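You operate a simulated robot arm through the tools that you are given. There is no shell and no other tool.

The job below is to be done with a simulated robot arm. You get a single attempt, and the scene is never put back.

Task
Put the tea bag back in the Bags canister and both sugar lumps in the Lumps canister.
Fine: teaspoon on its rest; leave the canisters where they stand.
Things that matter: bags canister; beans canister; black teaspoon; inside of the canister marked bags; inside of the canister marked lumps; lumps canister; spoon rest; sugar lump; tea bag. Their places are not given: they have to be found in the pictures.

Only the result counts: the job must be done as asked and must still hold three seconds after the hand-in. Knocking over, shifting, dropping, spilling or breaking anything else fails it.

Robot
A 7-joint arm with a two-finger gripper, fixed in place. Base frame: the origin is at the foot of the arm, x ahead of it, y to its left, z up; the work surface is at about z = 0. Lengths are in mm, angles in rad, forces in N, time in s.
With the tool pointing down near the work surface it reaches from about 260 to 600 mm from the base axis. Its first joint turns from -2.496 to 2.496 rad. Payload 1.08 kg.
The TCP is the grasp point between the finger pads, 16 mm short of the fingertips. In the tool frame z runs along the fingers and y along their closing line. The gripper opens to 88 mm. The gripper's body begins 58 mm behind the TCP.
Orientation is that of the tool frame in the base frame, as a unit quaternion [x, y, z, w]. With the fingers straight down and closing along the base's y, the tool's x points along the base's -x, its y along +y and its z along -z.

Tools
- The arm moves only by the tool drive_tool. Its argument "targets" is a list of rows, each an object of numbers (a shift or turn left out is 0, a gripper value left out holds the last): "dx", "dy", "dz": the shift along the base's x, y, z in units of 30 mm (1.0 is 30 mm); "rx", "ry", "rz": the turn, a rotation vector about the base's x, y, z in units of 5 degrees (1.0 is 5 degrees); "hand": the finger opening in mm, from 0 to 88. In form: [{"dx": .., "dy": .., "dz": .., "rx": .., "ry": .., "rz": .., "hand": ..}, ...]. A call has 1 to 20 rows; each row shifts and turns the commanded pose from where the row before left it. A call with a number of a shift or a turn outside -1 to 1 is refused whole. Each row takes 0.2 s and may step no farther than 50 mm and 0.15 rad from the row before; otherwise, or with a gripper value out of range, the whole call is refused. Where a pose cannot be reached the arm comes as near as it can. A force on the tool above 40 N (or 10 N above the force at the start of the call, whichever is more), or a blocked arm, ends the call early, and 0.2 s more pass. The fingers move at their own pace and stop on an object; they squeeze with about 20 N. The grip force told is the motor's: it shows also when the fingers shut on nothing. Time passes only in rows, and 0.2 s behind the last, so rows that do not move let the fingers close. The reply holds the time, the measured pose of the TCP, the force on the tool along the base axes, the opening and the grip force, in the units named above and with some noise, with the torque about the TCP (base axes, N m) and any sound that the robot's microphone picked up, and new pictures: "views" is both (left out), scene, wrist or none.
- Cameras (640 x 400 px; columns grow to the right, rows downward): "scene" is fixed at [398.8, 651.1, 751]; the picture's right is [-0.91, 0.41, 0.00], its down [0.34, 0.75, -0.57] and it looks along [-0.23, -0.52, -0.82] (base axes); focal length 322 px, centre (320, 200). "wrist" rides on the gripper at [82, -8, -92] in the tool frame; the picture's right is [0.10, 0.99, 0.00], its down [-0.70, 0.07, -0.71] and it looks along [-0.71, 0.07, 0.70] (tool axes); focal length 256 px, centre (320, 200).
- locate(camera, pixels): there is no depth. For up to 12 entries [column, row, z] of the newest picture of that camera ("zoom" is the newest enlarged one), the place [x, y] in the base frame at which the ray of that pixel passes the height z, good to about 2 mm. It takes no simulated time.
- enlarge(camera, box): a new picture of the part [left, top, right, bottom] of that camera's present view, enlarged. It takes no simulated time.
- sign_off(): hands the job in; it is judged then, once.

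Open the gripper and draw the arm clear of the work before you hand the job in, unless the task says otherwise.

The tools are called after ">>>" as name(argument=value, ...) on one line, values as JSON. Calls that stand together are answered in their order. drive_tool: Moves the arm, as the interface text tells. Its arguments: {"type":"object","properties":{"targets":{"type":"array"},"views":{"type":"string","enum":["both","scene","wrist","none"]}},"required":["targets"]} The other tools are called the same way: locate (camera, pixels) gives the place at which the rays of pixels pass given heights; enlarge (camera, box) takes an enlarged picture of a part of a camera's view; sign_off () hands the job in.

At the start:

```text
t: 0.0
ee_pos: [208.1, 352.3, 386.1]
tcp_rot: [0.0, 1.0, 0.0, -0.001]
contact_force: [-0.4, -0.4, -0.3]
torque: [0.03, 0.0, -0.02]
opening: 88.1
gripper_force: 0.0
```

scene: 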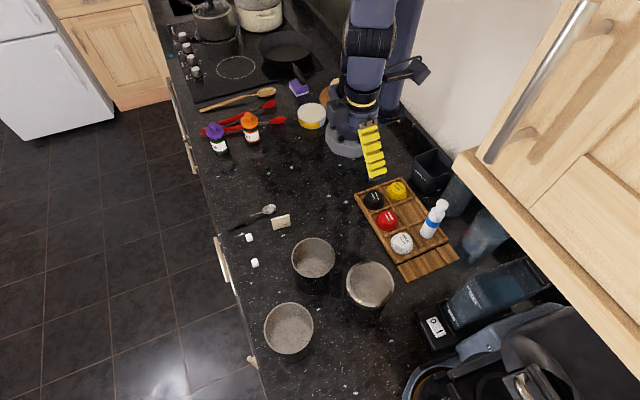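
wrist: 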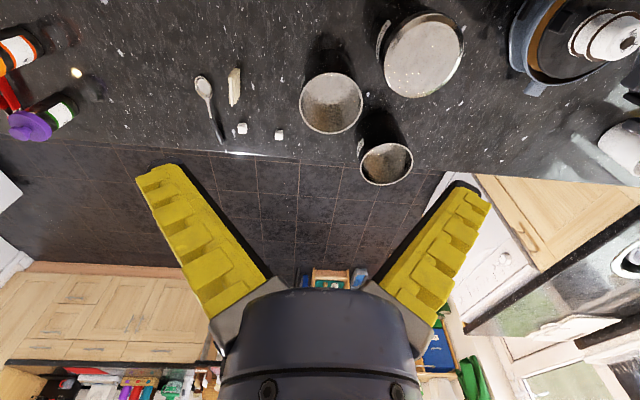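

The scene view shows three canisters near (313,260), (370,287) and (289,330), with a tea-bag-like item at (281,221), white lumps at (249,238) and (255,262), and a spoon at (255,214). I'll enlarge both views to see the details and labels.

>>> enlarge(camera="scene", box=[220, 190, 420, 370])

>>> enlarge(camera="wrist", box=[180, 0, 480, 190])

```text
2.22 times, centred on (320, 280) of scene
```

zoom: 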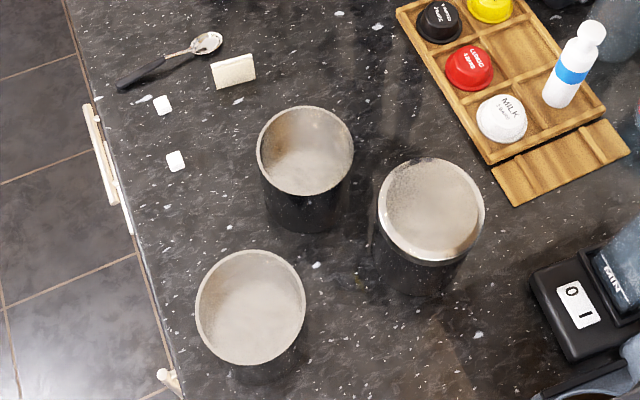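

```text
2.11 times, centred on (330, 95) of wrist
```

zoom: 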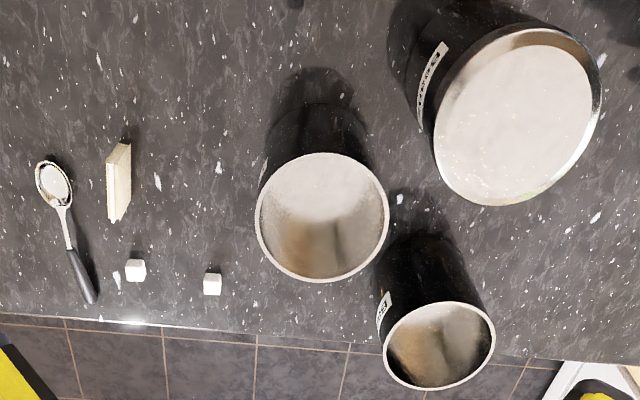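

In the wrist view, labels show on the left side of the far canister and the lidded one. I'll locate the main items from the scene camera at plausible heights before moving.

>>> locate(camera="scene", pixels=[[313, 258, 100], [370, 285, 100], [289, 328, 100], [313, 258, 0], [281, 221, 15], [249, 238, 7], [255, 262, 7], [268, 210, 5], [235, 229, 5], [205, 200, 0], [240, 300, 0], [410, 280, 0]])

>>> locate(camera="wrist", pixels=[[331, 103, 100], [424, 55, 120], [386, 164, 100], [234, 87, 15], [243, 128, 7], [280, 134, 7], [204, 88, 5], [221, 140, 5], [100, 150, 0], [300, 158, 0]])

```text
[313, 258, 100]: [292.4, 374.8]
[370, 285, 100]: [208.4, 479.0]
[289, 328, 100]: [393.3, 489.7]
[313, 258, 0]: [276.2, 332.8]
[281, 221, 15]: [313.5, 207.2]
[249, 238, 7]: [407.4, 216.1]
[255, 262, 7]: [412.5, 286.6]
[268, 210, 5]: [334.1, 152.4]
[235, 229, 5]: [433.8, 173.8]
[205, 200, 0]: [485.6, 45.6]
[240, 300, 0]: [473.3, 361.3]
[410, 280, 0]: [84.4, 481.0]
```

```text
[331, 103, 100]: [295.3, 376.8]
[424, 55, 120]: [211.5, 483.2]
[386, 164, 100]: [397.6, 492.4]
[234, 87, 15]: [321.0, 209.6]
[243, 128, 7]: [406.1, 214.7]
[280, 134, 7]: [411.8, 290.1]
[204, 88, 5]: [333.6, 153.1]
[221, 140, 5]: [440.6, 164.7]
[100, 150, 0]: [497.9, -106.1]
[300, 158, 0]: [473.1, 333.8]
```

The canisters are at about A (294,376), B (210,481) and C (396,491), all with rims near z=100. I'll zoom tightly on the labels seen at the left of B (395,40) and C (362,148) in the wrist view.

>>> enlarge(camera="wrist", box=[370, 10, 410, 66])

>>> enlarge(camera="wrist", box=[345, 110, 425, 190])

>>> enlarge(camera="wrist", box=[290, 40, 370, 140])

>>> enlarge(camera="wrist", box=[180, 55, 300, 155])

```text
7.14 times, centred on (390, 38) of wrist
```

zoom: 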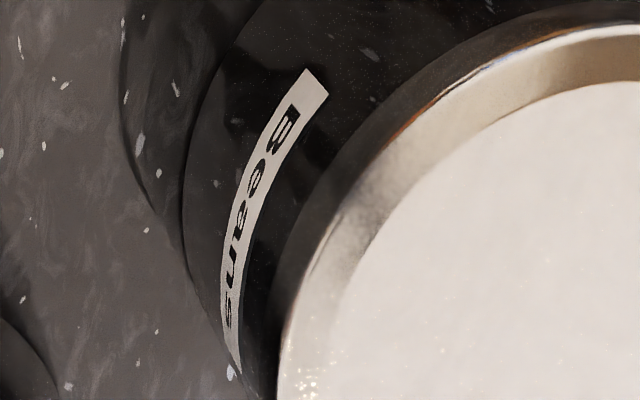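

```text
5.00 times, centred on (385, 150) of wrist
```

zoom: 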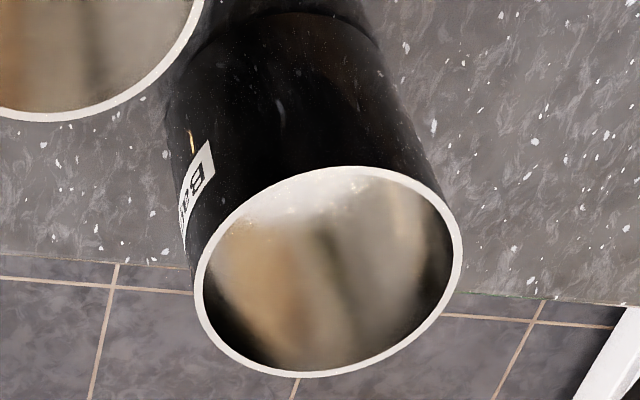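

```text
4.00 times, centred on (330, 90) of wrist
```

zoom: 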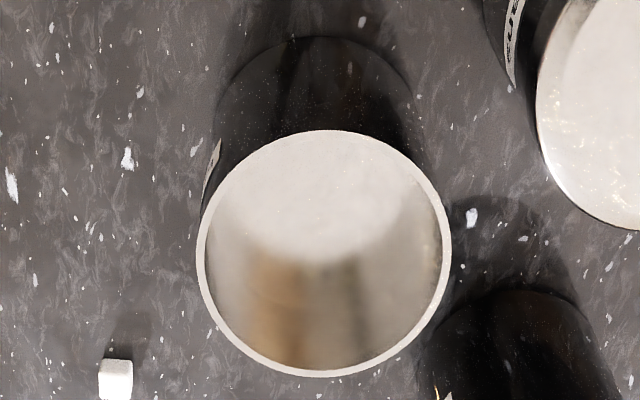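

```text
4.00 times, centred on (240, 105) of wrist
```

zoom: 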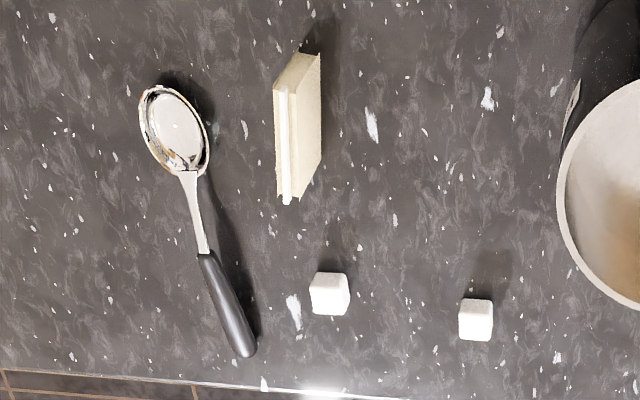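

B clearly reads "Beans" (lidded) and C's label begins "Ba…"; A's label isn't readable yet. I'll move the arm to about (230,210,200), which is clear of everything, to view A's label, the tea bag and the spoon up close.

>>> drive_tool(targets=[{"dx": 0.105, "dy": -0.676, "dz": -0.886}, {"dx": 0.105, "dy": -0.676, "dz": -0.886}, {"dx": 0.105, "dy": -0.676, "dz": -0.886}, {"dx": 0.105, "dy": -0.676, "dz": -0.886}, {"dx": 0.105, "dy": -0.676, "dz": -0.886}, {"dx": 0.105, "dy": -0.676, "dz": -0.886}, {"dx": 0.105, "dy": -0.676, "dz": -0.886}])

```text
t: 1.6
ee_pos: [228.8, 208.8, 198.3]
tcp_rot: [0.0, 1.0, -0.001, 0.0]
contact_force: [-1.1, 0.2, -0.4]
torque: [0.02, 0.03, -0.03]
opening: 87.8
gripper_force: 0.1
```

scene: 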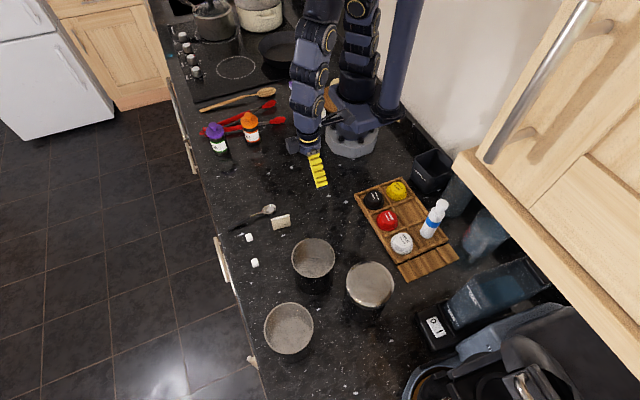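
wrist: 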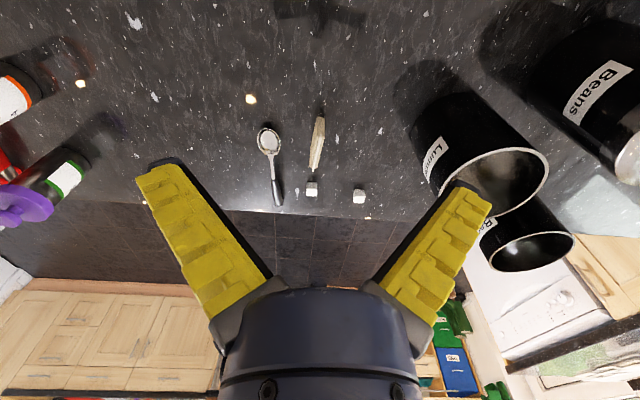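

A now reads "Lum…" at (432,160), B is "Beans" and C at (490,225) starts "Ba…". I'll zoom on the spoon/tea bag/lump area and on the labels.

>>> enlarge(camera="wrist", box=[230, 90, 390, 210])

>>> enlarge(camera="wrist", box=[400, 60, 600, 280])

>>> enlarge(camera="scene", box=[225, 190, 305, 275])

```text
3.33 times, centred on (310, 150) of wrist
```

zoom: 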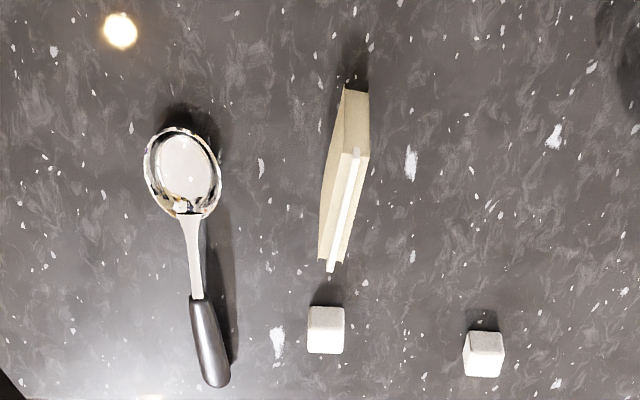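

```text
1.82 times, centred on (500, 170) of wrist
```

zoom: 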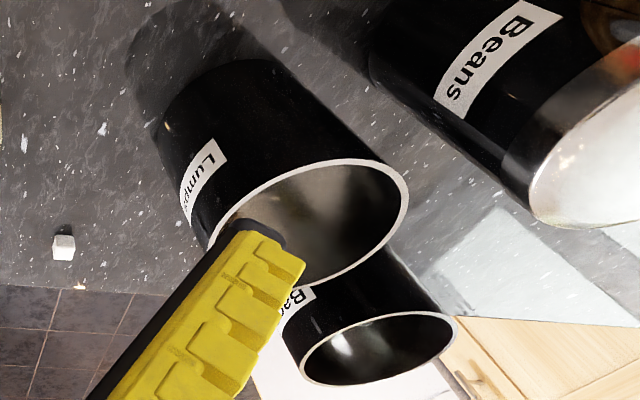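

```text
4.71 times, centred on (265, 232) of scene
```

zoom: 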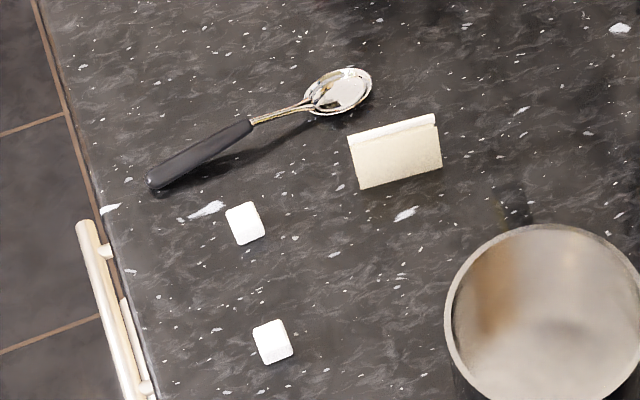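

Labels are confirmed: A is "Lumps", C is "Ba(gs)" and B is "Beans". The tea bag is the cream block standing on its edge at (317,143) in the wrist view, with a white crimp strip on top. I'll measure rim sizes and item extents.

>>> locate(camera="scene", pixels=[[291.6, 259.7, 104], [334.9, 259.7, 104], [313.2, 238.1, 104], [313.2, 277.7, 104], [264.1, 329.5, 104], [313.2, 327.3, 104], [289.8, 302.5, 104], [287.6, 354.8, 104], [346, 285, 120], [394, 285, 120], [370, 263, 120], [370, 307, 120]])

>>> locate(camera="zoom", pixels=[[348, 136, 30], [436, 114, 30], [441, 164, 0], [360, 188, 0], [245, 220, 13], [271, 340, 13], [153, 182, 5], [245, 128, 5], [338, 92, 5], [245, 220, 0], [271, 340, 0]])

>>> locate(camera="wrist", pixels=[[318, 117, 30], [314, 168, 30], [323, 139, 30], [313, 182, 12], [312, 196, 12], [359, 190, 12], [360, 203, 12], [268, 140, 5], [276, 181, 5], [279, 205, 5], [492, 178, 104]])

```text
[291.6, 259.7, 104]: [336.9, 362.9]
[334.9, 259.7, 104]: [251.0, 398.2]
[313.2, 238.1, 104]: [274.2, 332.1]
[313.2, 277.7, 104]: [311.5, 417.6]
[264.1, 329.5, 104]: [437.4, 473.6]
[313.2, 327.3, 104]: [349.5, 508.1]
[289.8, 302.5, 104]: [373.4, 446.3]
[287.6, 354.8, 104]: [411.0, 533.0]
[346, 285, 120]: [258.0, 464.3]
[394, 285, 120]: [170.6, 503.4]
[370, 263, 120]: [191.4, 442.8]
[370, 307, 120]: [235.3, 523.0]
```

```text
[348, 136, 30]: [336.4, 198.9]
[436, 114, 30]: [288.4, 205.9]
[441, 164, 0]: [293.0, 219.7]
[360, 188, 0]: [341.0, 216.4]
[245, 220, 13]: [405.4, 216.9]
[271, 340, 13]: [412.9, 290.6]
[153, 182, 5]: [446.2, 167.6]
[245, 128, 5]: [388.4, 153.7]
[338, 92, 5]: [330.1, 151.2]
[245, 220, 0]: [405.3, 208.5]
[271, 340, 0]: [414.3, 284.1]
```

```text
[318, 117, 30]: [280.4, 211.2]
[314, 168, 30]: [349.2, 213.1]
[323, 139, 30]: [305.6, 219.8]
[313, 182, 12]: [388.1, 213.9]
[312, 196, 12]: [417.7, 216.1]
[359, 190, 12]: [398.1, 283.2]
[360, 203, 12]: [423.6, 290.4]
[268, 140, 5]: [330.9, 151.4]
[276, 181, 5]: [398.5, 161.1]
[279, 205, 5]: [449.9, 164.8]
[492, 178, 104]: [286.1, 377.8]
```

Rims are about 94 mm across, with Lumps centred at (293,377) and Bags at (393,490). I need the tea bag's height and orientation, so I'll take a tighter zoom on it and locate its corners at several heights.

>>> enlarge(camera="wrist", box=[295, 105, 345, 185])

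>>> enlarge(camera="scene", box=[262, 205, 297, 235])

>>> enlarge(camera="wrist", box=[250, 115, 300, 215])

>>> enlarge(camera="scene", box=[225, 195, 285, 240])

```text
5.00 times, centred on (320, 145) of wrist
```

zoom: 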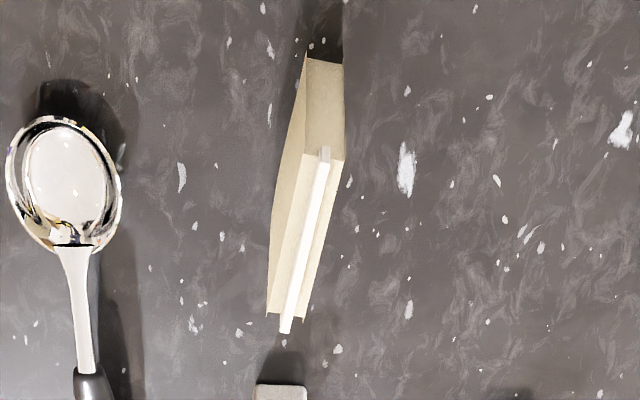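

```text
13.33 times, centred on (280, 220) of scene
```

zoom: 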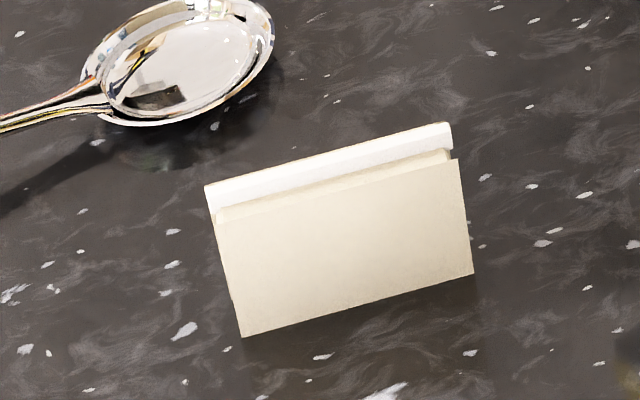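

```text
4.00 times, centred on (275, 165) of wrist
```

zoom: 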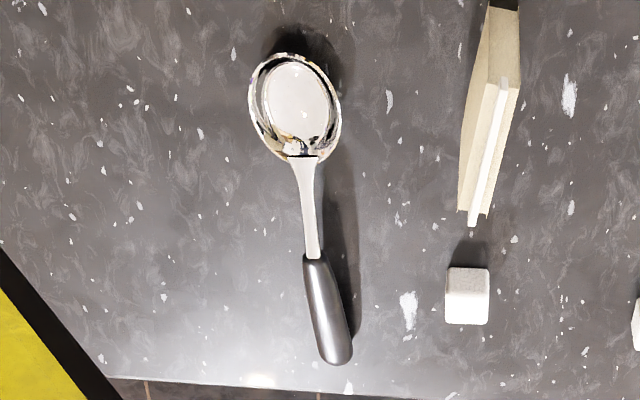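

```text
8.89 times, centred on (255, 218) of scene
```

zoom: 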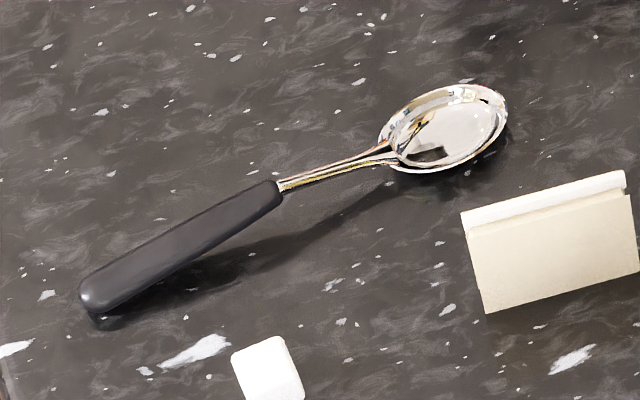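

The black-handled teaspoon seems to lie on the counter at (255,214), and I don't see an obvious rest under it. I'll search the rest of the scene view for the spoon rest.

>>> enlarge(camera="scene", box=[180, 60, 400, 200])

>>> enlarge(camera="scene", box=[340, 140, 480, 300])

>>> enlarge(camera="scene", box=[380, 200, 640, 400])

>>> enlarge(camera="wrist", box=[0, 0, 420, 220])

```text
2.86 times, centred on (290, 130) of scene
```

zoom: 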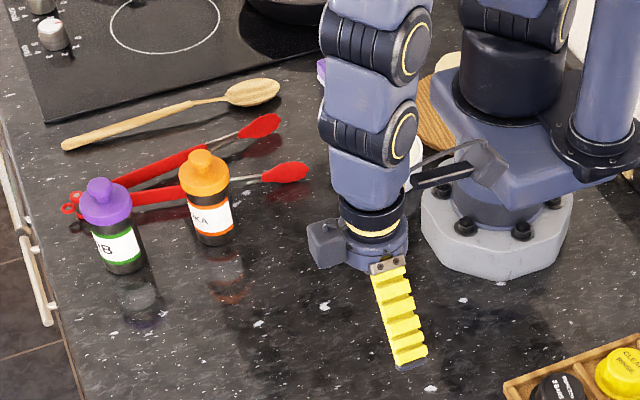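

```text
2.50 times, centred on (410, 220) of scene
```

zoom: 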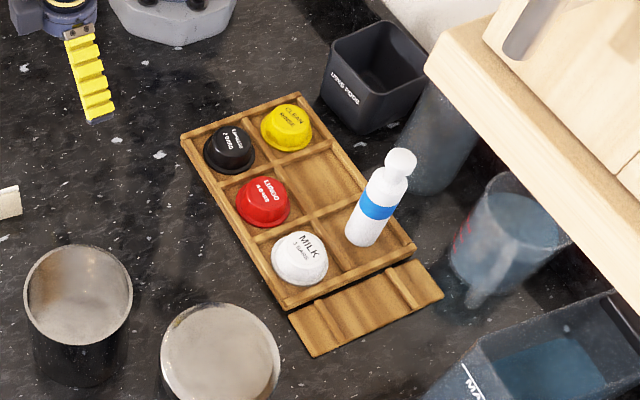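

```text
2.00 times, centred on (510, 300) of scene
```

zoom: 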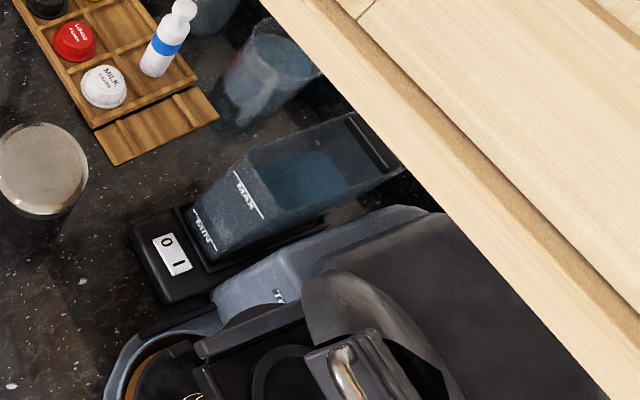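

```text
1.52 times, centred on (210, 110) of wrist
```

zoom: 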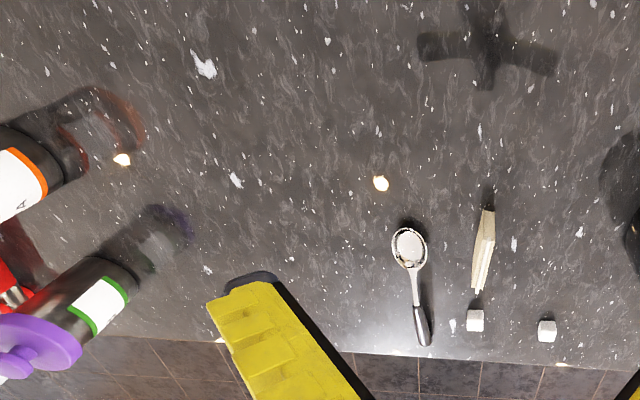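

The small grooved wooden board at about (425,262) in the scene view, next to the capsule tray, looks like the spoon rest. I'll start with sugar lump 1 at about (406,214): hover above it at z≈100 with a half-open hand and check the wrist view.

>>> drive_tool(targets=[{"dx": 0.983, "dy": 0.03, "dz": -0.54, "hand": 50}, {"dx": 0.983, "dy": 0.03, "dz": -0.54}, {"dx": 0.983, "dy": 0.03, "dz": -0.54}, {"dx": 0.983, "dy": 0.03, "dz": -0.54}, {"dx": 0.983, "dy": 0.03, "dz": -0.54}, {"dx": 0.983, "dy": 0.03, "dz": -0.54}])

>>> locate(camera="scene", pixels=[[399, 263, 10], [443, 243, 10], [459, 257, 10], [408, 280, 10], [413, 259, 15], [440, 248, 15], [357, 192, 10], [390, 178, 10]])

```text
t: 3.0
ee_pos: [407.4, 216.9, 101.1]
tcp_rot: [0.0, 1.0, -0.001, -0.002]
contact_force: [0.6, -0.7, -0.7]
torque: [-0.01, 0.01, 0.0]
opening: 54.5
gripper_force: 2.7
```

scene: 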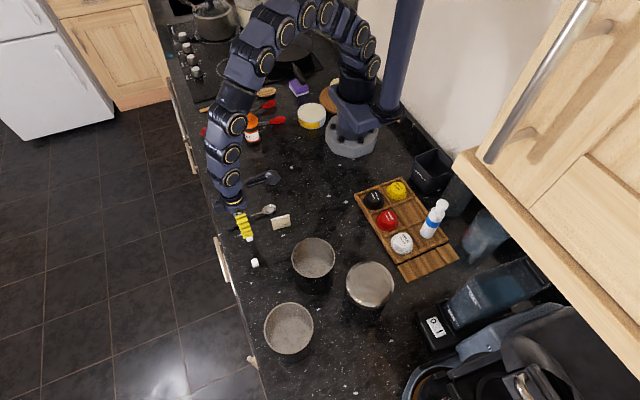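
wrist: 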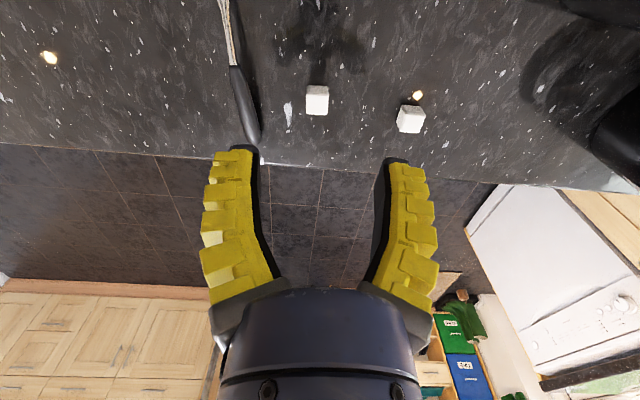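

```text
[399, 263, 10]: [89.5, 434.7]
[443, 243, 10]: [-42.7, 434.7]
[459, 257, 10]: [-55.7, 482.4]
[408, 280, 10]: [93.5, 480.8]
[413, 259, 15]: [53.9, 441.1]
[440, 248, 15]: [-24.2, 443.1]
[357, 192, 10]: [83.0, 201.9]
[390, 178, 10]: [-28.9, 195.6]
```

The hand hovers at (407,217,101); lump 1 is seen at (317,100) and lump 2 at (410,118) in the wrist view. I'll zoom in and locate the lumps precisely.

>>> enlarge(camera="wrist", box=[290, 70, 440, 150])

>>> locate(camera="wrist", pixels=[[307, 86, 0], [328, 86, 0], [306, 115, 14], [328, 115, 14], [317, 107, 14], [399, 105, 0], [424, 106, 0], [398, 132, 14], [420, 133, 14], [410, 126, 14], [250, 130, 5], [232, 60, 8]])

```text
4.27 times, centred on (365, 110) of wrist
```

zoom: 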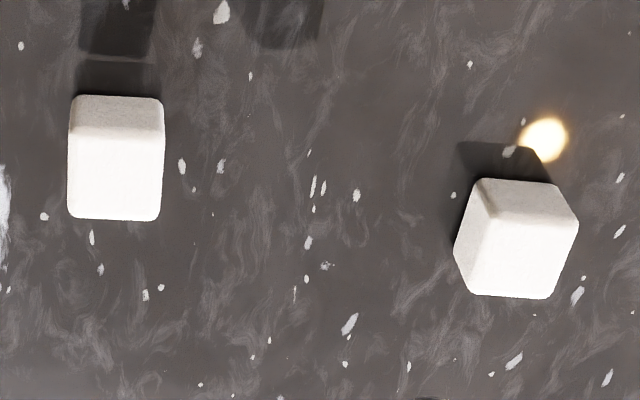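

```text
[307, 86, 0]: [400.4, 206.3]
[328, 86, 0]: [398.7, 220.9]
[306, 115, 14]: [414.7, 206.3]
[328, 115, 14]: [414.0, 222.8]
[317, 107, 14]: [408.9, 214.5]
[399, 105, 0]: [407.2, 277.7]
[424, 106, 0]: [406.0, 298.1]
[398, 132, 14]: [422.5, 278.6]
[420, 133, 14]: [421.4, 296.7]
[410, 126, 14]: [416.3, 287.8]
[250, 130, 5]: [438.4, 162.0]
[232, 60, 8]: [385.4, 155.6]
```

Lump 1 is centred at about (407,214), roughly 15 mm a side and aligned with the axes. I'll descend so the fingertips are about 3 mm above the counter and close on it.

>>> drive_tool(targets=[{"dy": -0.03, "dz": -0.91, "hand": 40}, {"dy": -0.03, "dz": -0.91}, {"dz": -0.7}, {"dz": -0.22}, {"hand": 8}, {"hand": 8}, {"hand": 8}])

```text
t: 4.6
ee_pos: [405.4, 212.4, 19.8]
tcp_rot: [0.001, 1.0, 0.0, 0.0]
contact_force: [0.2, 0.0, 0.4]
torque: [0.0, -0.02, -0.01]
opening: 10.1
gripper_force: 14.9
```

scene: 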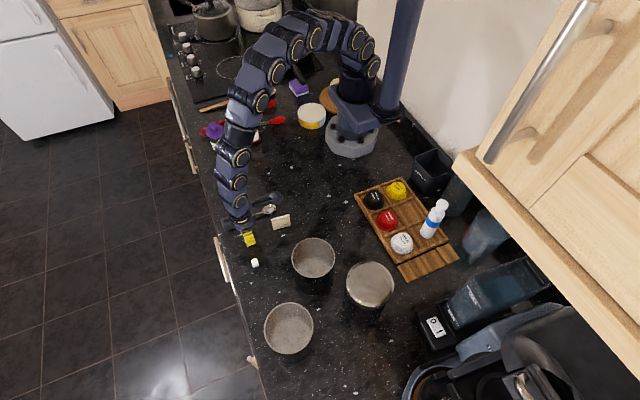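
wrist: 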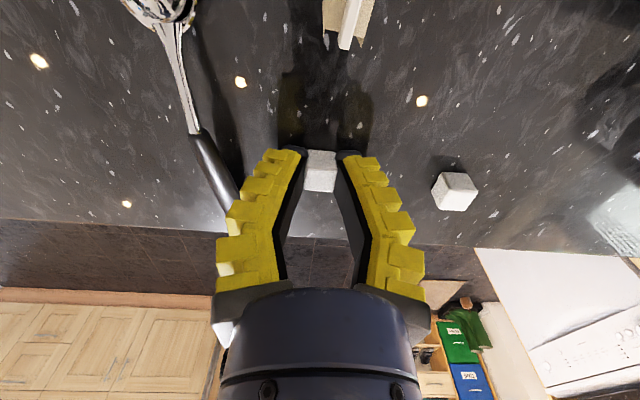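

The lump sits between the fingertips at (320,170), with the fingers stopped at 10 mm and 15 N. I'll firm up the grip and lift a little to check it comes along.

>>> drive_tool(targets=[{"hand": 2}, {"hand": 2}, {"dz": 0.3}, {"dz": 0.7}, {"dz": 1.0}])

```text
t: 5.8
ee_pos: [408.2, 213.6, 79.7]
tcp_rot: [0.0, 1.0, 0.0, 0.0]
contact_force: [-1.2, 0.2, 0.2]
torque: [0.02, -0.01, -0.01]
opening: 6.1
gripper_force: 20.0
```

scene: 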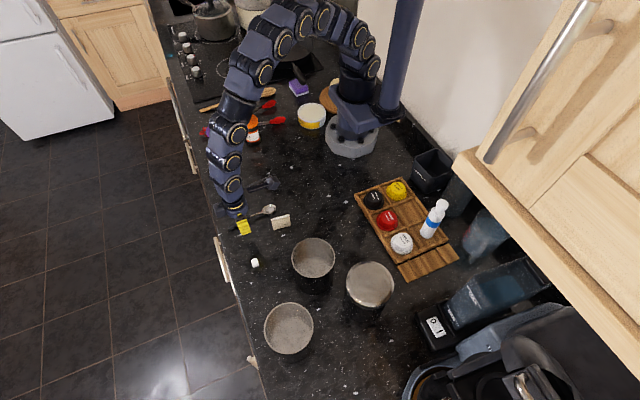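
wrist: 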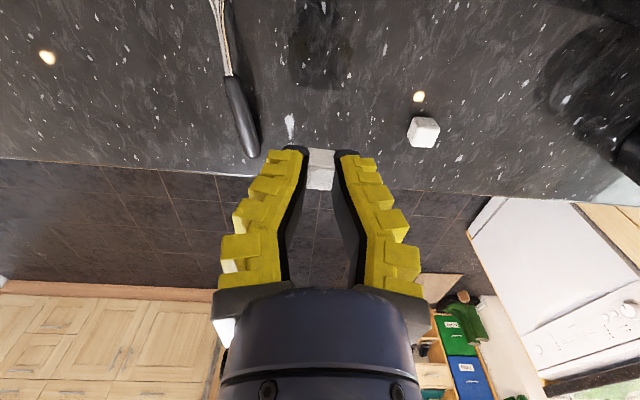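

The lump came up with the fingers (seen at (320,165) in the wrist view). I'll carry it above the Lumps canister at (293,377) at z≈150.

>>> drive_tool(targets=[{"dx": -0.635, "dy": 0.91, "dz": 0.8}, {"dx": -0.635, "dy": 0.91, "dz": 0.8}, {"dx": -0.635, "dy": 0.91, "dz": 0.8}, {"dx": -0.635, "dy": 0.91}, {"dx": -0.635, "dy": 0.91}, {"dx": -0.635, "dy": 0.91}, {}])

```text
t: 7.4
ee_pos: [291.7, 377.7, 153.9]
tcp_rot: [-0.001, 1.0, 0.001, 0.0]
contact_force: [-0.1, -0.2, 0.1]
torque: [-0.03, 0.01, -0.01]
opening: 6.0
gripper_force: 20.1
```

scene: 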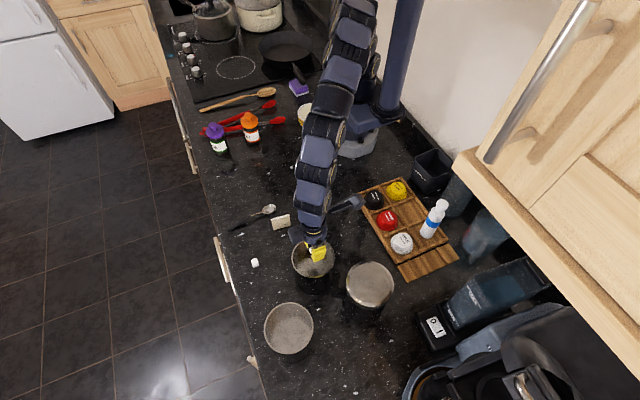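
wrist: 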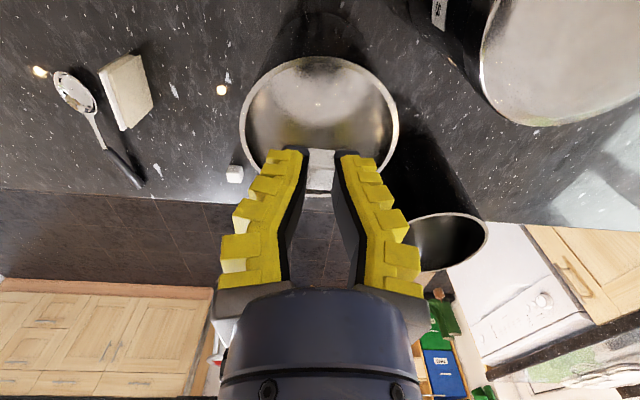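

The lump hangs over the canister; the rim ellipse in the wrist view spans (243–399, 57–197). I'll check the canister centre from this view before lowering.

>>> locate(camera="wrist", pixels=[[243, 118, 104], [398, 122, 104], [322, 57, 104], [318, 197, 104], [418, 262, 104], [488, 238, 104], [447, 213, 104]])

>>> enlarge(camera="wrist", box=[220, 40, 420, 210])

```text
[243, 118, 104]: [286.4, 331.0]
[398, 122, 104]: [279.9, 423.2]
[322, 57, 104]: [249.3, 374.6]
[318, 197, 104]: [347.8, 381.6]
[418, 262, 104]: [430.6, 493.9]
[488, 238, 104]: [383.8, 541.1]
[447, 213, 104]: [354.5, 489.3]
```

```text
2.35 times, centred on (320, 125) of wrist
```

zoom: 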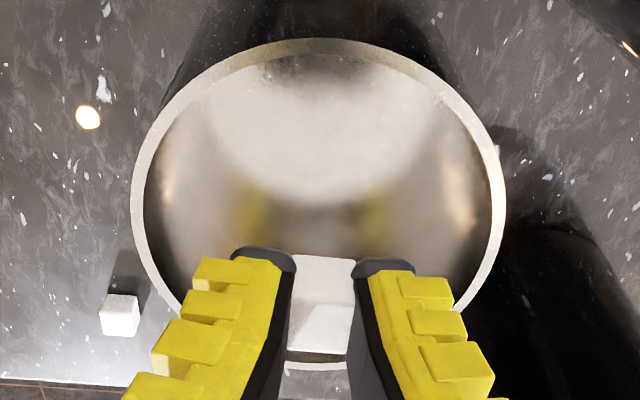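

The canister centre is about (296,377.5), matching the scene estimate. I'll lower the lump well into the canister (TCP z≈56, gripper body still above the 104 mm rim), release it, and come back up.

>>> drive_tool(targets=[{"dx": 0.07, "dz": -0.82}, {"dx": 0.07, "dz": -0.82}, {"dx": 0.07, "dz": -0.82}, {"dx": 0.06, "dz": -0.8}, {}, {"hand": 12}, {"hand": 20}, {"hand": 34}, {"hand": 34}])

```text
t: 8.3
ee_pos: [300.6, 379.5, 77.2]
tcp_rot: [0.0, 1.0, 0.001, 0.001]
contact_force: [-4.9, -5.6, 17.1]
torque: [-0.06, 0.09, 0.02]
opening: 6.2
gripper_force: 19.6
stopped in row 4: the force on the tool passed its limit at 74 N (the readings are from after the stop); the commanded pose is now the measured one
```

scene: 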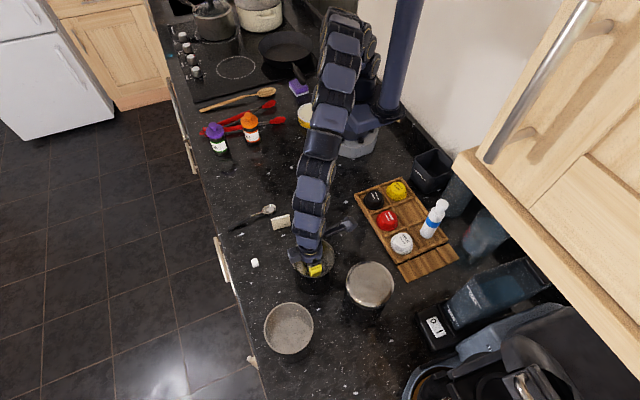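
wrist: 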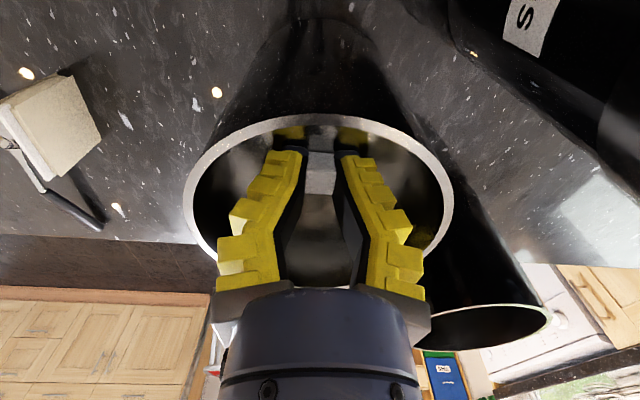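

The descent stopped at z≈77 with a force spike, so something met the canister rim or wall earlier than I expected. I'll inspect where the contact is before moving.

>>> enlarge(camera="wrist", box=[170, 90, 470, 340])

>>> enlarge(camera="scene", box=[265, 215, 360, 300])

>>> locate(camera="wrist", pixels=[[185, 197, 104], [453, 197, 104], [319, 114, 104], [186, 197, 115], [453, 197, 115], [319, 114, 115], [319, 114, 95], [185, 197, 95], [453, 197, 95]])

```text
1.60 times, centred on (320, 215) of wrist
```

zoom: 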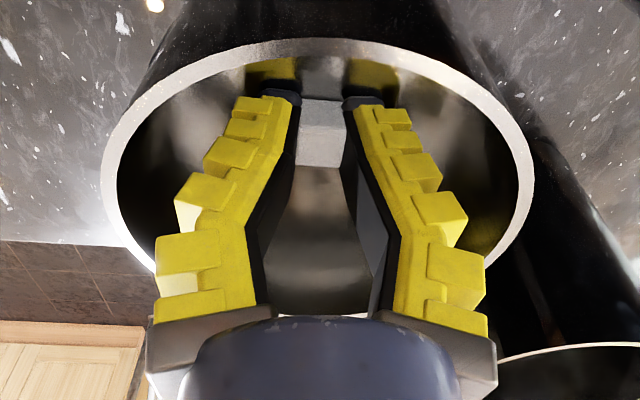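

```text
4.71 times, centred on (312, 258) of scene
```

zoom: 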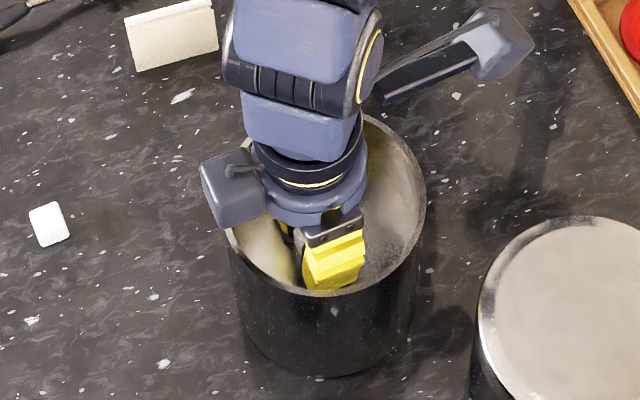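

```text
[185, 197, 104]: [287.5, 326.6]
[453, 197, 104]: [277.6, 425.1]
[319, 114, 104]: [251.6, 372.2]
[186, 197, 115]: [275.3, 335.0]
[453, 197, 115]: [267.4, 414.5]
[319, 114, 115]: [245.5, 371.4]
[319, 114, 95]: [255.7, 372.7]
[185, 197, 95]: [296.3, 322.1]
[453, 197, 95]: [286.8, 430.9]
```

The reflections of the fingertips in the canister (zoom (270,70), (320,75)) and the torque both point to contact under the lump: the inner floor is at about z=58, and the lump is already resting on it. I'll ease up 2 mm, open gently and rise out.

>>> drive_tool(targets=[{"dz": 0.06}, {"hand": 12}, {"hand": 20}, {"hand": 28}, {"hand": 28}])

```text
t: 9.5
ee_pos: [300.6, 378.7, 78.6]
tcp_rot: [0.0, 1.0, 0.002, 0.001]
contact_force: [-0.2, -0.3, -0.2]
torque: [0.02, 0.0, -0.02]
opening: 33.0
gripper_force: 4.0
```

scene: 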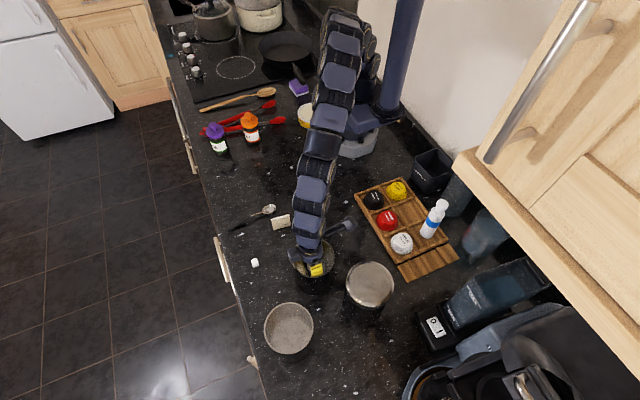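
wrist: 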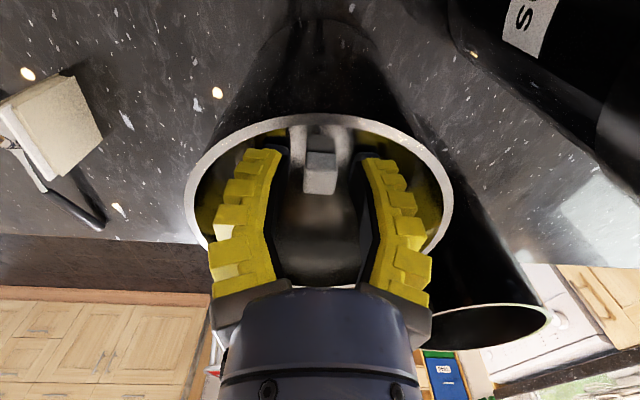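

The lump now sits free on the canister floor at (320,170). I'll rise straight up and travel to hover above lump 2 at about (414,288).

>>> drive_tool(targets=[{"dz": 0.5}, {"dz": 1.0}, {"dz": 1.0}, {"dx": 0.63, "dy": -0.5}, {"dx": 0.63, "dy": -0.5}, {"dx": 0.63, "dy": -0.5}, {"dx": 0.63, "dy": -0.5, "dz": -0.6, "hand": 40}, {"dx": 0.63, "dy": -0.5, "dz": -0.6}, {"dx": 0.63, "dy": -0.5, "dz": -0.6}])

```text
t: 11.5
ee_pos: [415.3, 288.0, 100.6]
tcp_rot: [0.0, 1.0, 0.001, 0.0]
contact_force: [0.2, -0.1, 0.0]
torque: [-0.01, 0.01, 0.05]
opening: 44.9
gripper_force: 3.6
```

scene: 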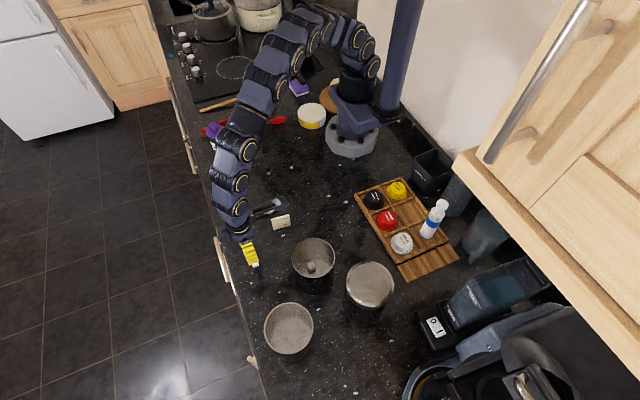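
wrist: 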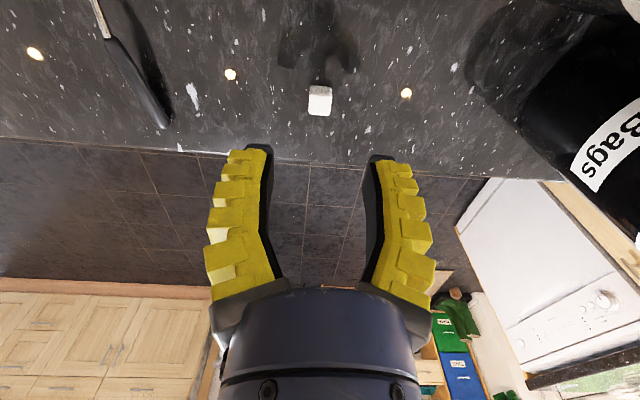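

The first lump is visible inside the Lumps canister at (313,266) in the scene, and C's label clearly reads "Bags". Lump 2 is at (320,100) in the wrist view; I'll locate it precisely.

>>> enlarge(camera="wrist", box=[280, 70, 360, 130])

>>> locate(camera="wrist", pixels=[[311, 86, 0], [332, 86, 0], [309, 115, 14], [331, 116, 14]])

>>> enlarge(camera="scene", box=[280, 230, 350, 290])

```text
6.67 times, centred on (320, 100) of wrist
```

zoom: 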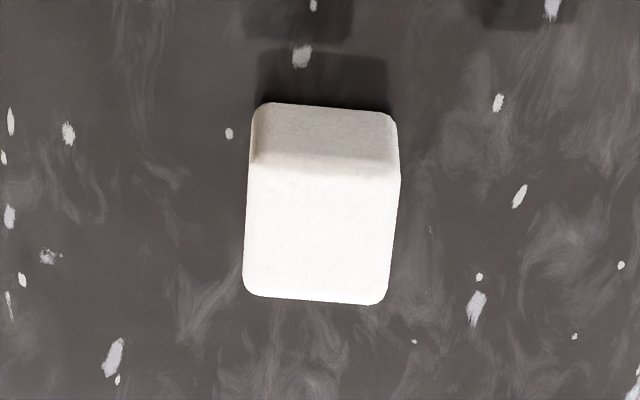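

```text
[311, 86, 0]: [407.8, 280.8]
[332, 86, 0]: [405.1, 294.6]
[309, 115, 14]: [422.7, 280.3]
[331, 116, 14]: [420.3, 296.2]
```

```text
6.67 times, centred on (315, 260) of scene
```

zoom: 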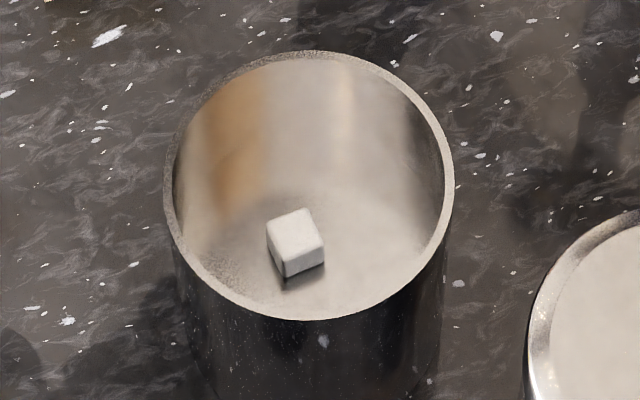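

Lump 2 is centred at about (414,288), directly under the hand. I'll descend to z≈19.5, close, and lift.

>>> drive_tool(targets=[{"dx": -0.02, "dz": -0.9}, {"dx": -0.02, "dz": -0.9}, {"dz": -0.7}, {"dz": -0.2}, {"hand": 8}, {"hand": 2}, {"hand": 2}, {"hand": 2}, {"dz": 0.3}, {"dz": 0.7}, {"dz": 1.0}])

```text
t: 13.9
ee_pos: [413.0, 287.8, 80.5]
tcp_rot: [0.0, 1.0, 0.001, 0.0]
contact_force: [-0.2, 0.1, -0.3]
torque: [0.0, -0.02, -0.05]
opening: 6.0
gripper_force: 19.5
```

scene: 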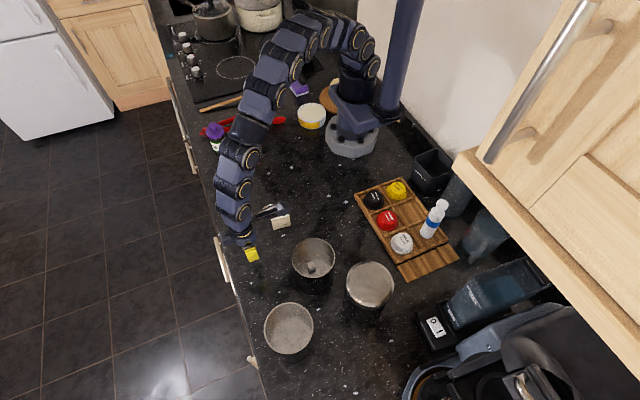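
wrist: 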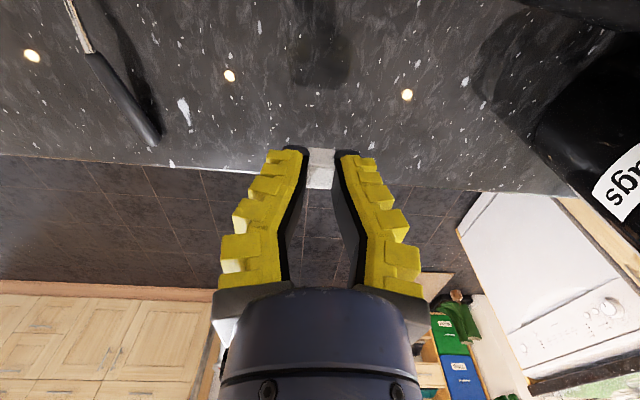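

Lump 2 is held. I'll carry it over the Lumps canister, aiming slightly nearer the base (x≈282) so it lands beside the first lump.

>>> drive_tool(targets=[{"dz": 1.0}, {"dx": -0.874, "dy": 0.6, "dz": 1.0}, {"dx": -0.874, "dy": 0.6, "dz": 0.4}, {"dx": -0.874, "dy": 0.6}, {"dx": -0.874, "dy": 0.6}, {"dx": -0.874, "dy": 0.6}, {}])

```text
t: 15.5
ee_pos: [281.1, 378.8, 151.9]
tcp_rot: [0.0, 1.0, 0.001, 0.001]
contact_force: [-0.1, -0.2, -0.3]
torque: [0.01, 0.0, -0.02]
opening: 6.1
gripper_force: 20.6
```

scene: 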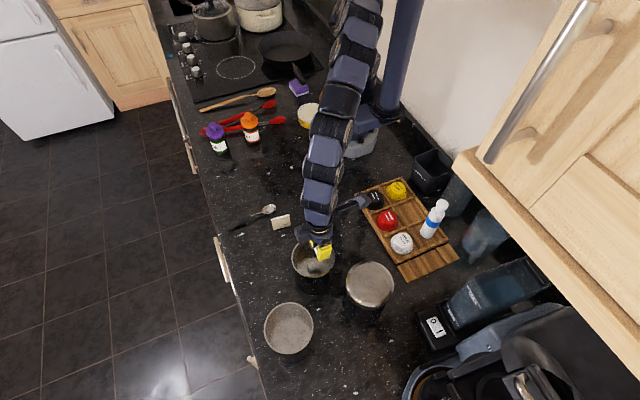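
wrist: 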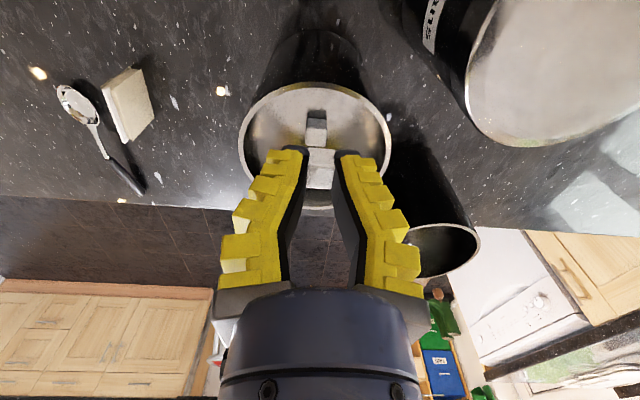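

The second lump is above the near part of the opening, with lump 1 visible at (317,130) ahead of it. I'll lower to z≈86, release and rise.

>>> drive_tool(targets=[{"dz": -0.8}, {"dz": -0.8}, {"dz": -0.58}, {}, {"hand": 12}, {"hand": 20}, {"hand": 26}, {"hand": 26}])

```text
t: 17.3
ee_pos: [282.0, 378.6, 87.9]
tcp_rot: [-0.001, 1.0, 0.001, 0.001]
contact_force: [0.7, -1.5, -0.2]
torque: [0.0, -0.01, -0.03]
opening: 30.4
gripper_force: 3.3
```

scene: 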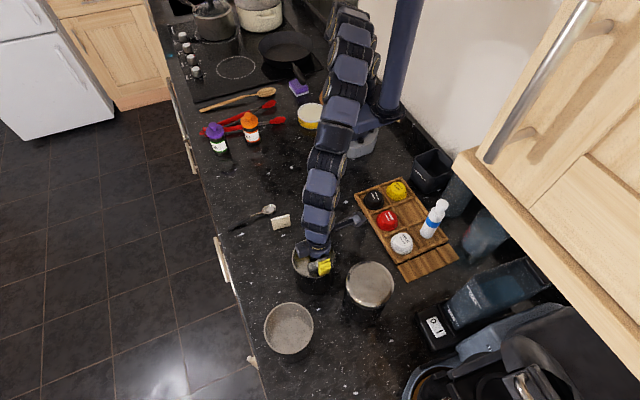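
wrist: 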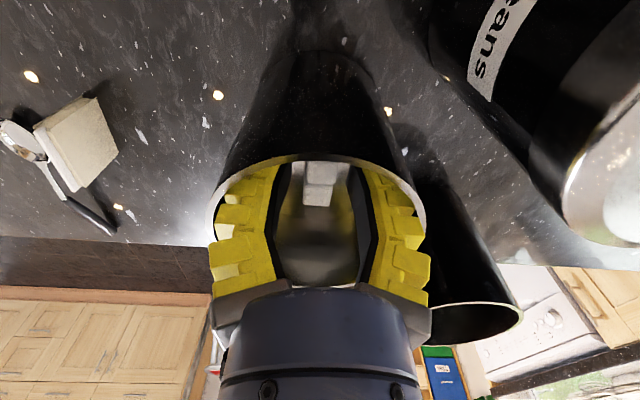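

The lump is out of the fingers; both lumps appear at (320,175)–(320,195). I'll rise straight up and then head toward the tea bag, hovering high near (317,208).

>>> drive_tool(targets=[{"dz": 0.4}, {"dz": 1.0}, {"dz": 1.0}, {"dx": -0.3, "dy": -0.9, "hand": 50}, {"dx": -0.3, "dy": -0.9}, {"dx": -0.3, "dy": -0.9}, {"dx": -0.3, "dy": -0.9}, {"dx": -0.3, "dy": -0.9}, {"dx": -0.3, "dy": -0.9}])

```text
t: 19.3
ee_pos: [230.3, 216.8, 159.5]
tcp_rot: [0.0, 1.0, 0.002, 0.001]
contact_force: [0.1, 0.1, 0.7]
torque: [0.02, 0.0, 0.0]
opening: 54.5
gripper_force: 3.4
```

scene: 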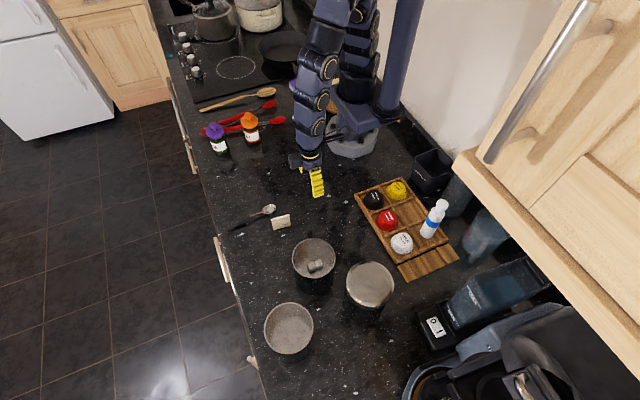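
wrist: 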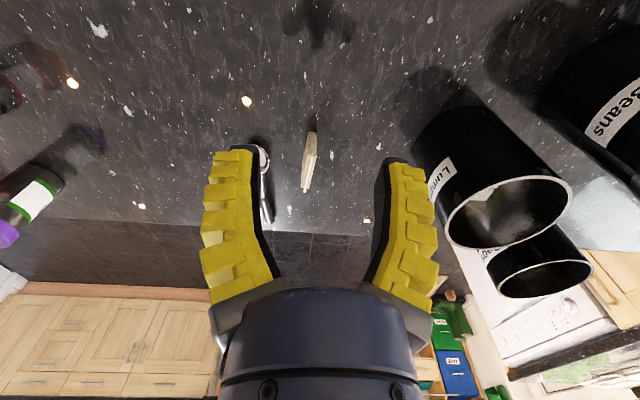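

Both lumps show inside the Lumps canister in the scene view. I'll verify that and measure the tea bag's corners from both views.

>>> enlarge(camera="wrist", box=[280, 105, 340, 205])

>>> enlarge(camera="scene", box=[262, 205, 362, 300])

```text
4.00 times, centred on (310, 155) of wrist
```

zoom: 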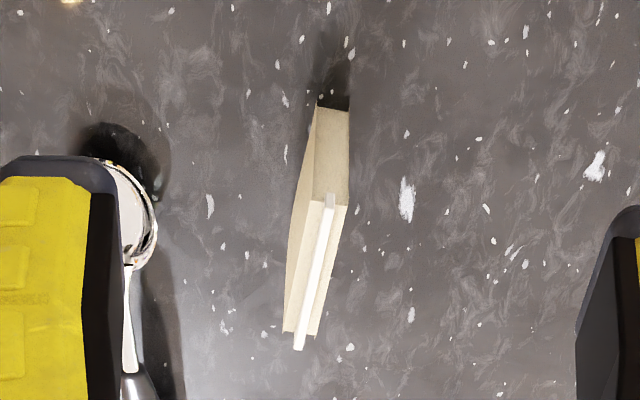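

```text
4.21 times, centred on (312, 252) of scene
```

zoom: 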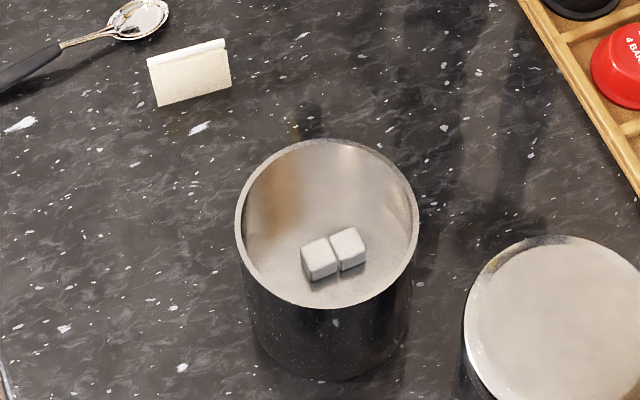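

Both lumps are confirmed inside the Lumps canister. Now I'll triangulate the tea bag's corners at several candidate heights from both cameras.

>>> locate(camera="wrist", pixels=[[309.25, 131.75, 0], [317.25, 133, 0], [308.25, 155, 25], [316.5, 156.5, 25], [308.25, 155, 35], [316.5, 156.5, 35], [301, 187.5, 25], [309.5, 188.5, 25], [301, 187.5, 35], [309.5, 188.5, 35], [312.5, 153.75, 30], [304.5, 192.5, 30]])

>>> locate(camera="scene", pixels=[[274, 230.3, 0], [291.5, 225.4, 0], [290.4, 216.9, 25], [272.3, 221.7, 25], [290.4, 216.9, 35], [272.3, 221.7, 35], [271.4, 218.9, 30], [289.75, 214.2, 30]])

```text
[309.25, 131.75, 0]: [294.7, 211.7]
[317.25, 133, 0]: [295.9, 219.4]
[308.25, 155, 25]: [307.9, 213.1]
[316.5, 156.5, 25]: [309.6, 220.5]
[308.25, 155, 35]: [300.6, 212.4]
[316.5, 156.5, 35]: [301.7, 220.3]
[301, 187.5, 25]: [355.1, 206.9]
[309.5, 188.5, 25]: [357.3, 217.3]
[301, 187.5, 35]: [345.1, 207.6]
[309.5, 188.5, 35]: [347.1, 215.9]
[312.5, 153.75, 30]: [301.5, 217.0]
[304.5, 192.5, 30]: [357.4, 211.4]
```

```text
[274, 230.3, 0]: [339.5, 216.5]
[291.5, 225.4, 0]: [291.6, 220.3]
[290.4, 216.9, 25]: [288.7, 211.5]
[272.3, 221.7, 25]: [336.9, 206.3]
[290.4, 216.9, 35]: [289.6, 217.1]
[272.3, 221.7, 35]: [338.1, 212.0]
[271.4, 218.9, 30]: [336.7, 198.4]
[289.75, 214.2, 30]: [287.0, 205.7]
```

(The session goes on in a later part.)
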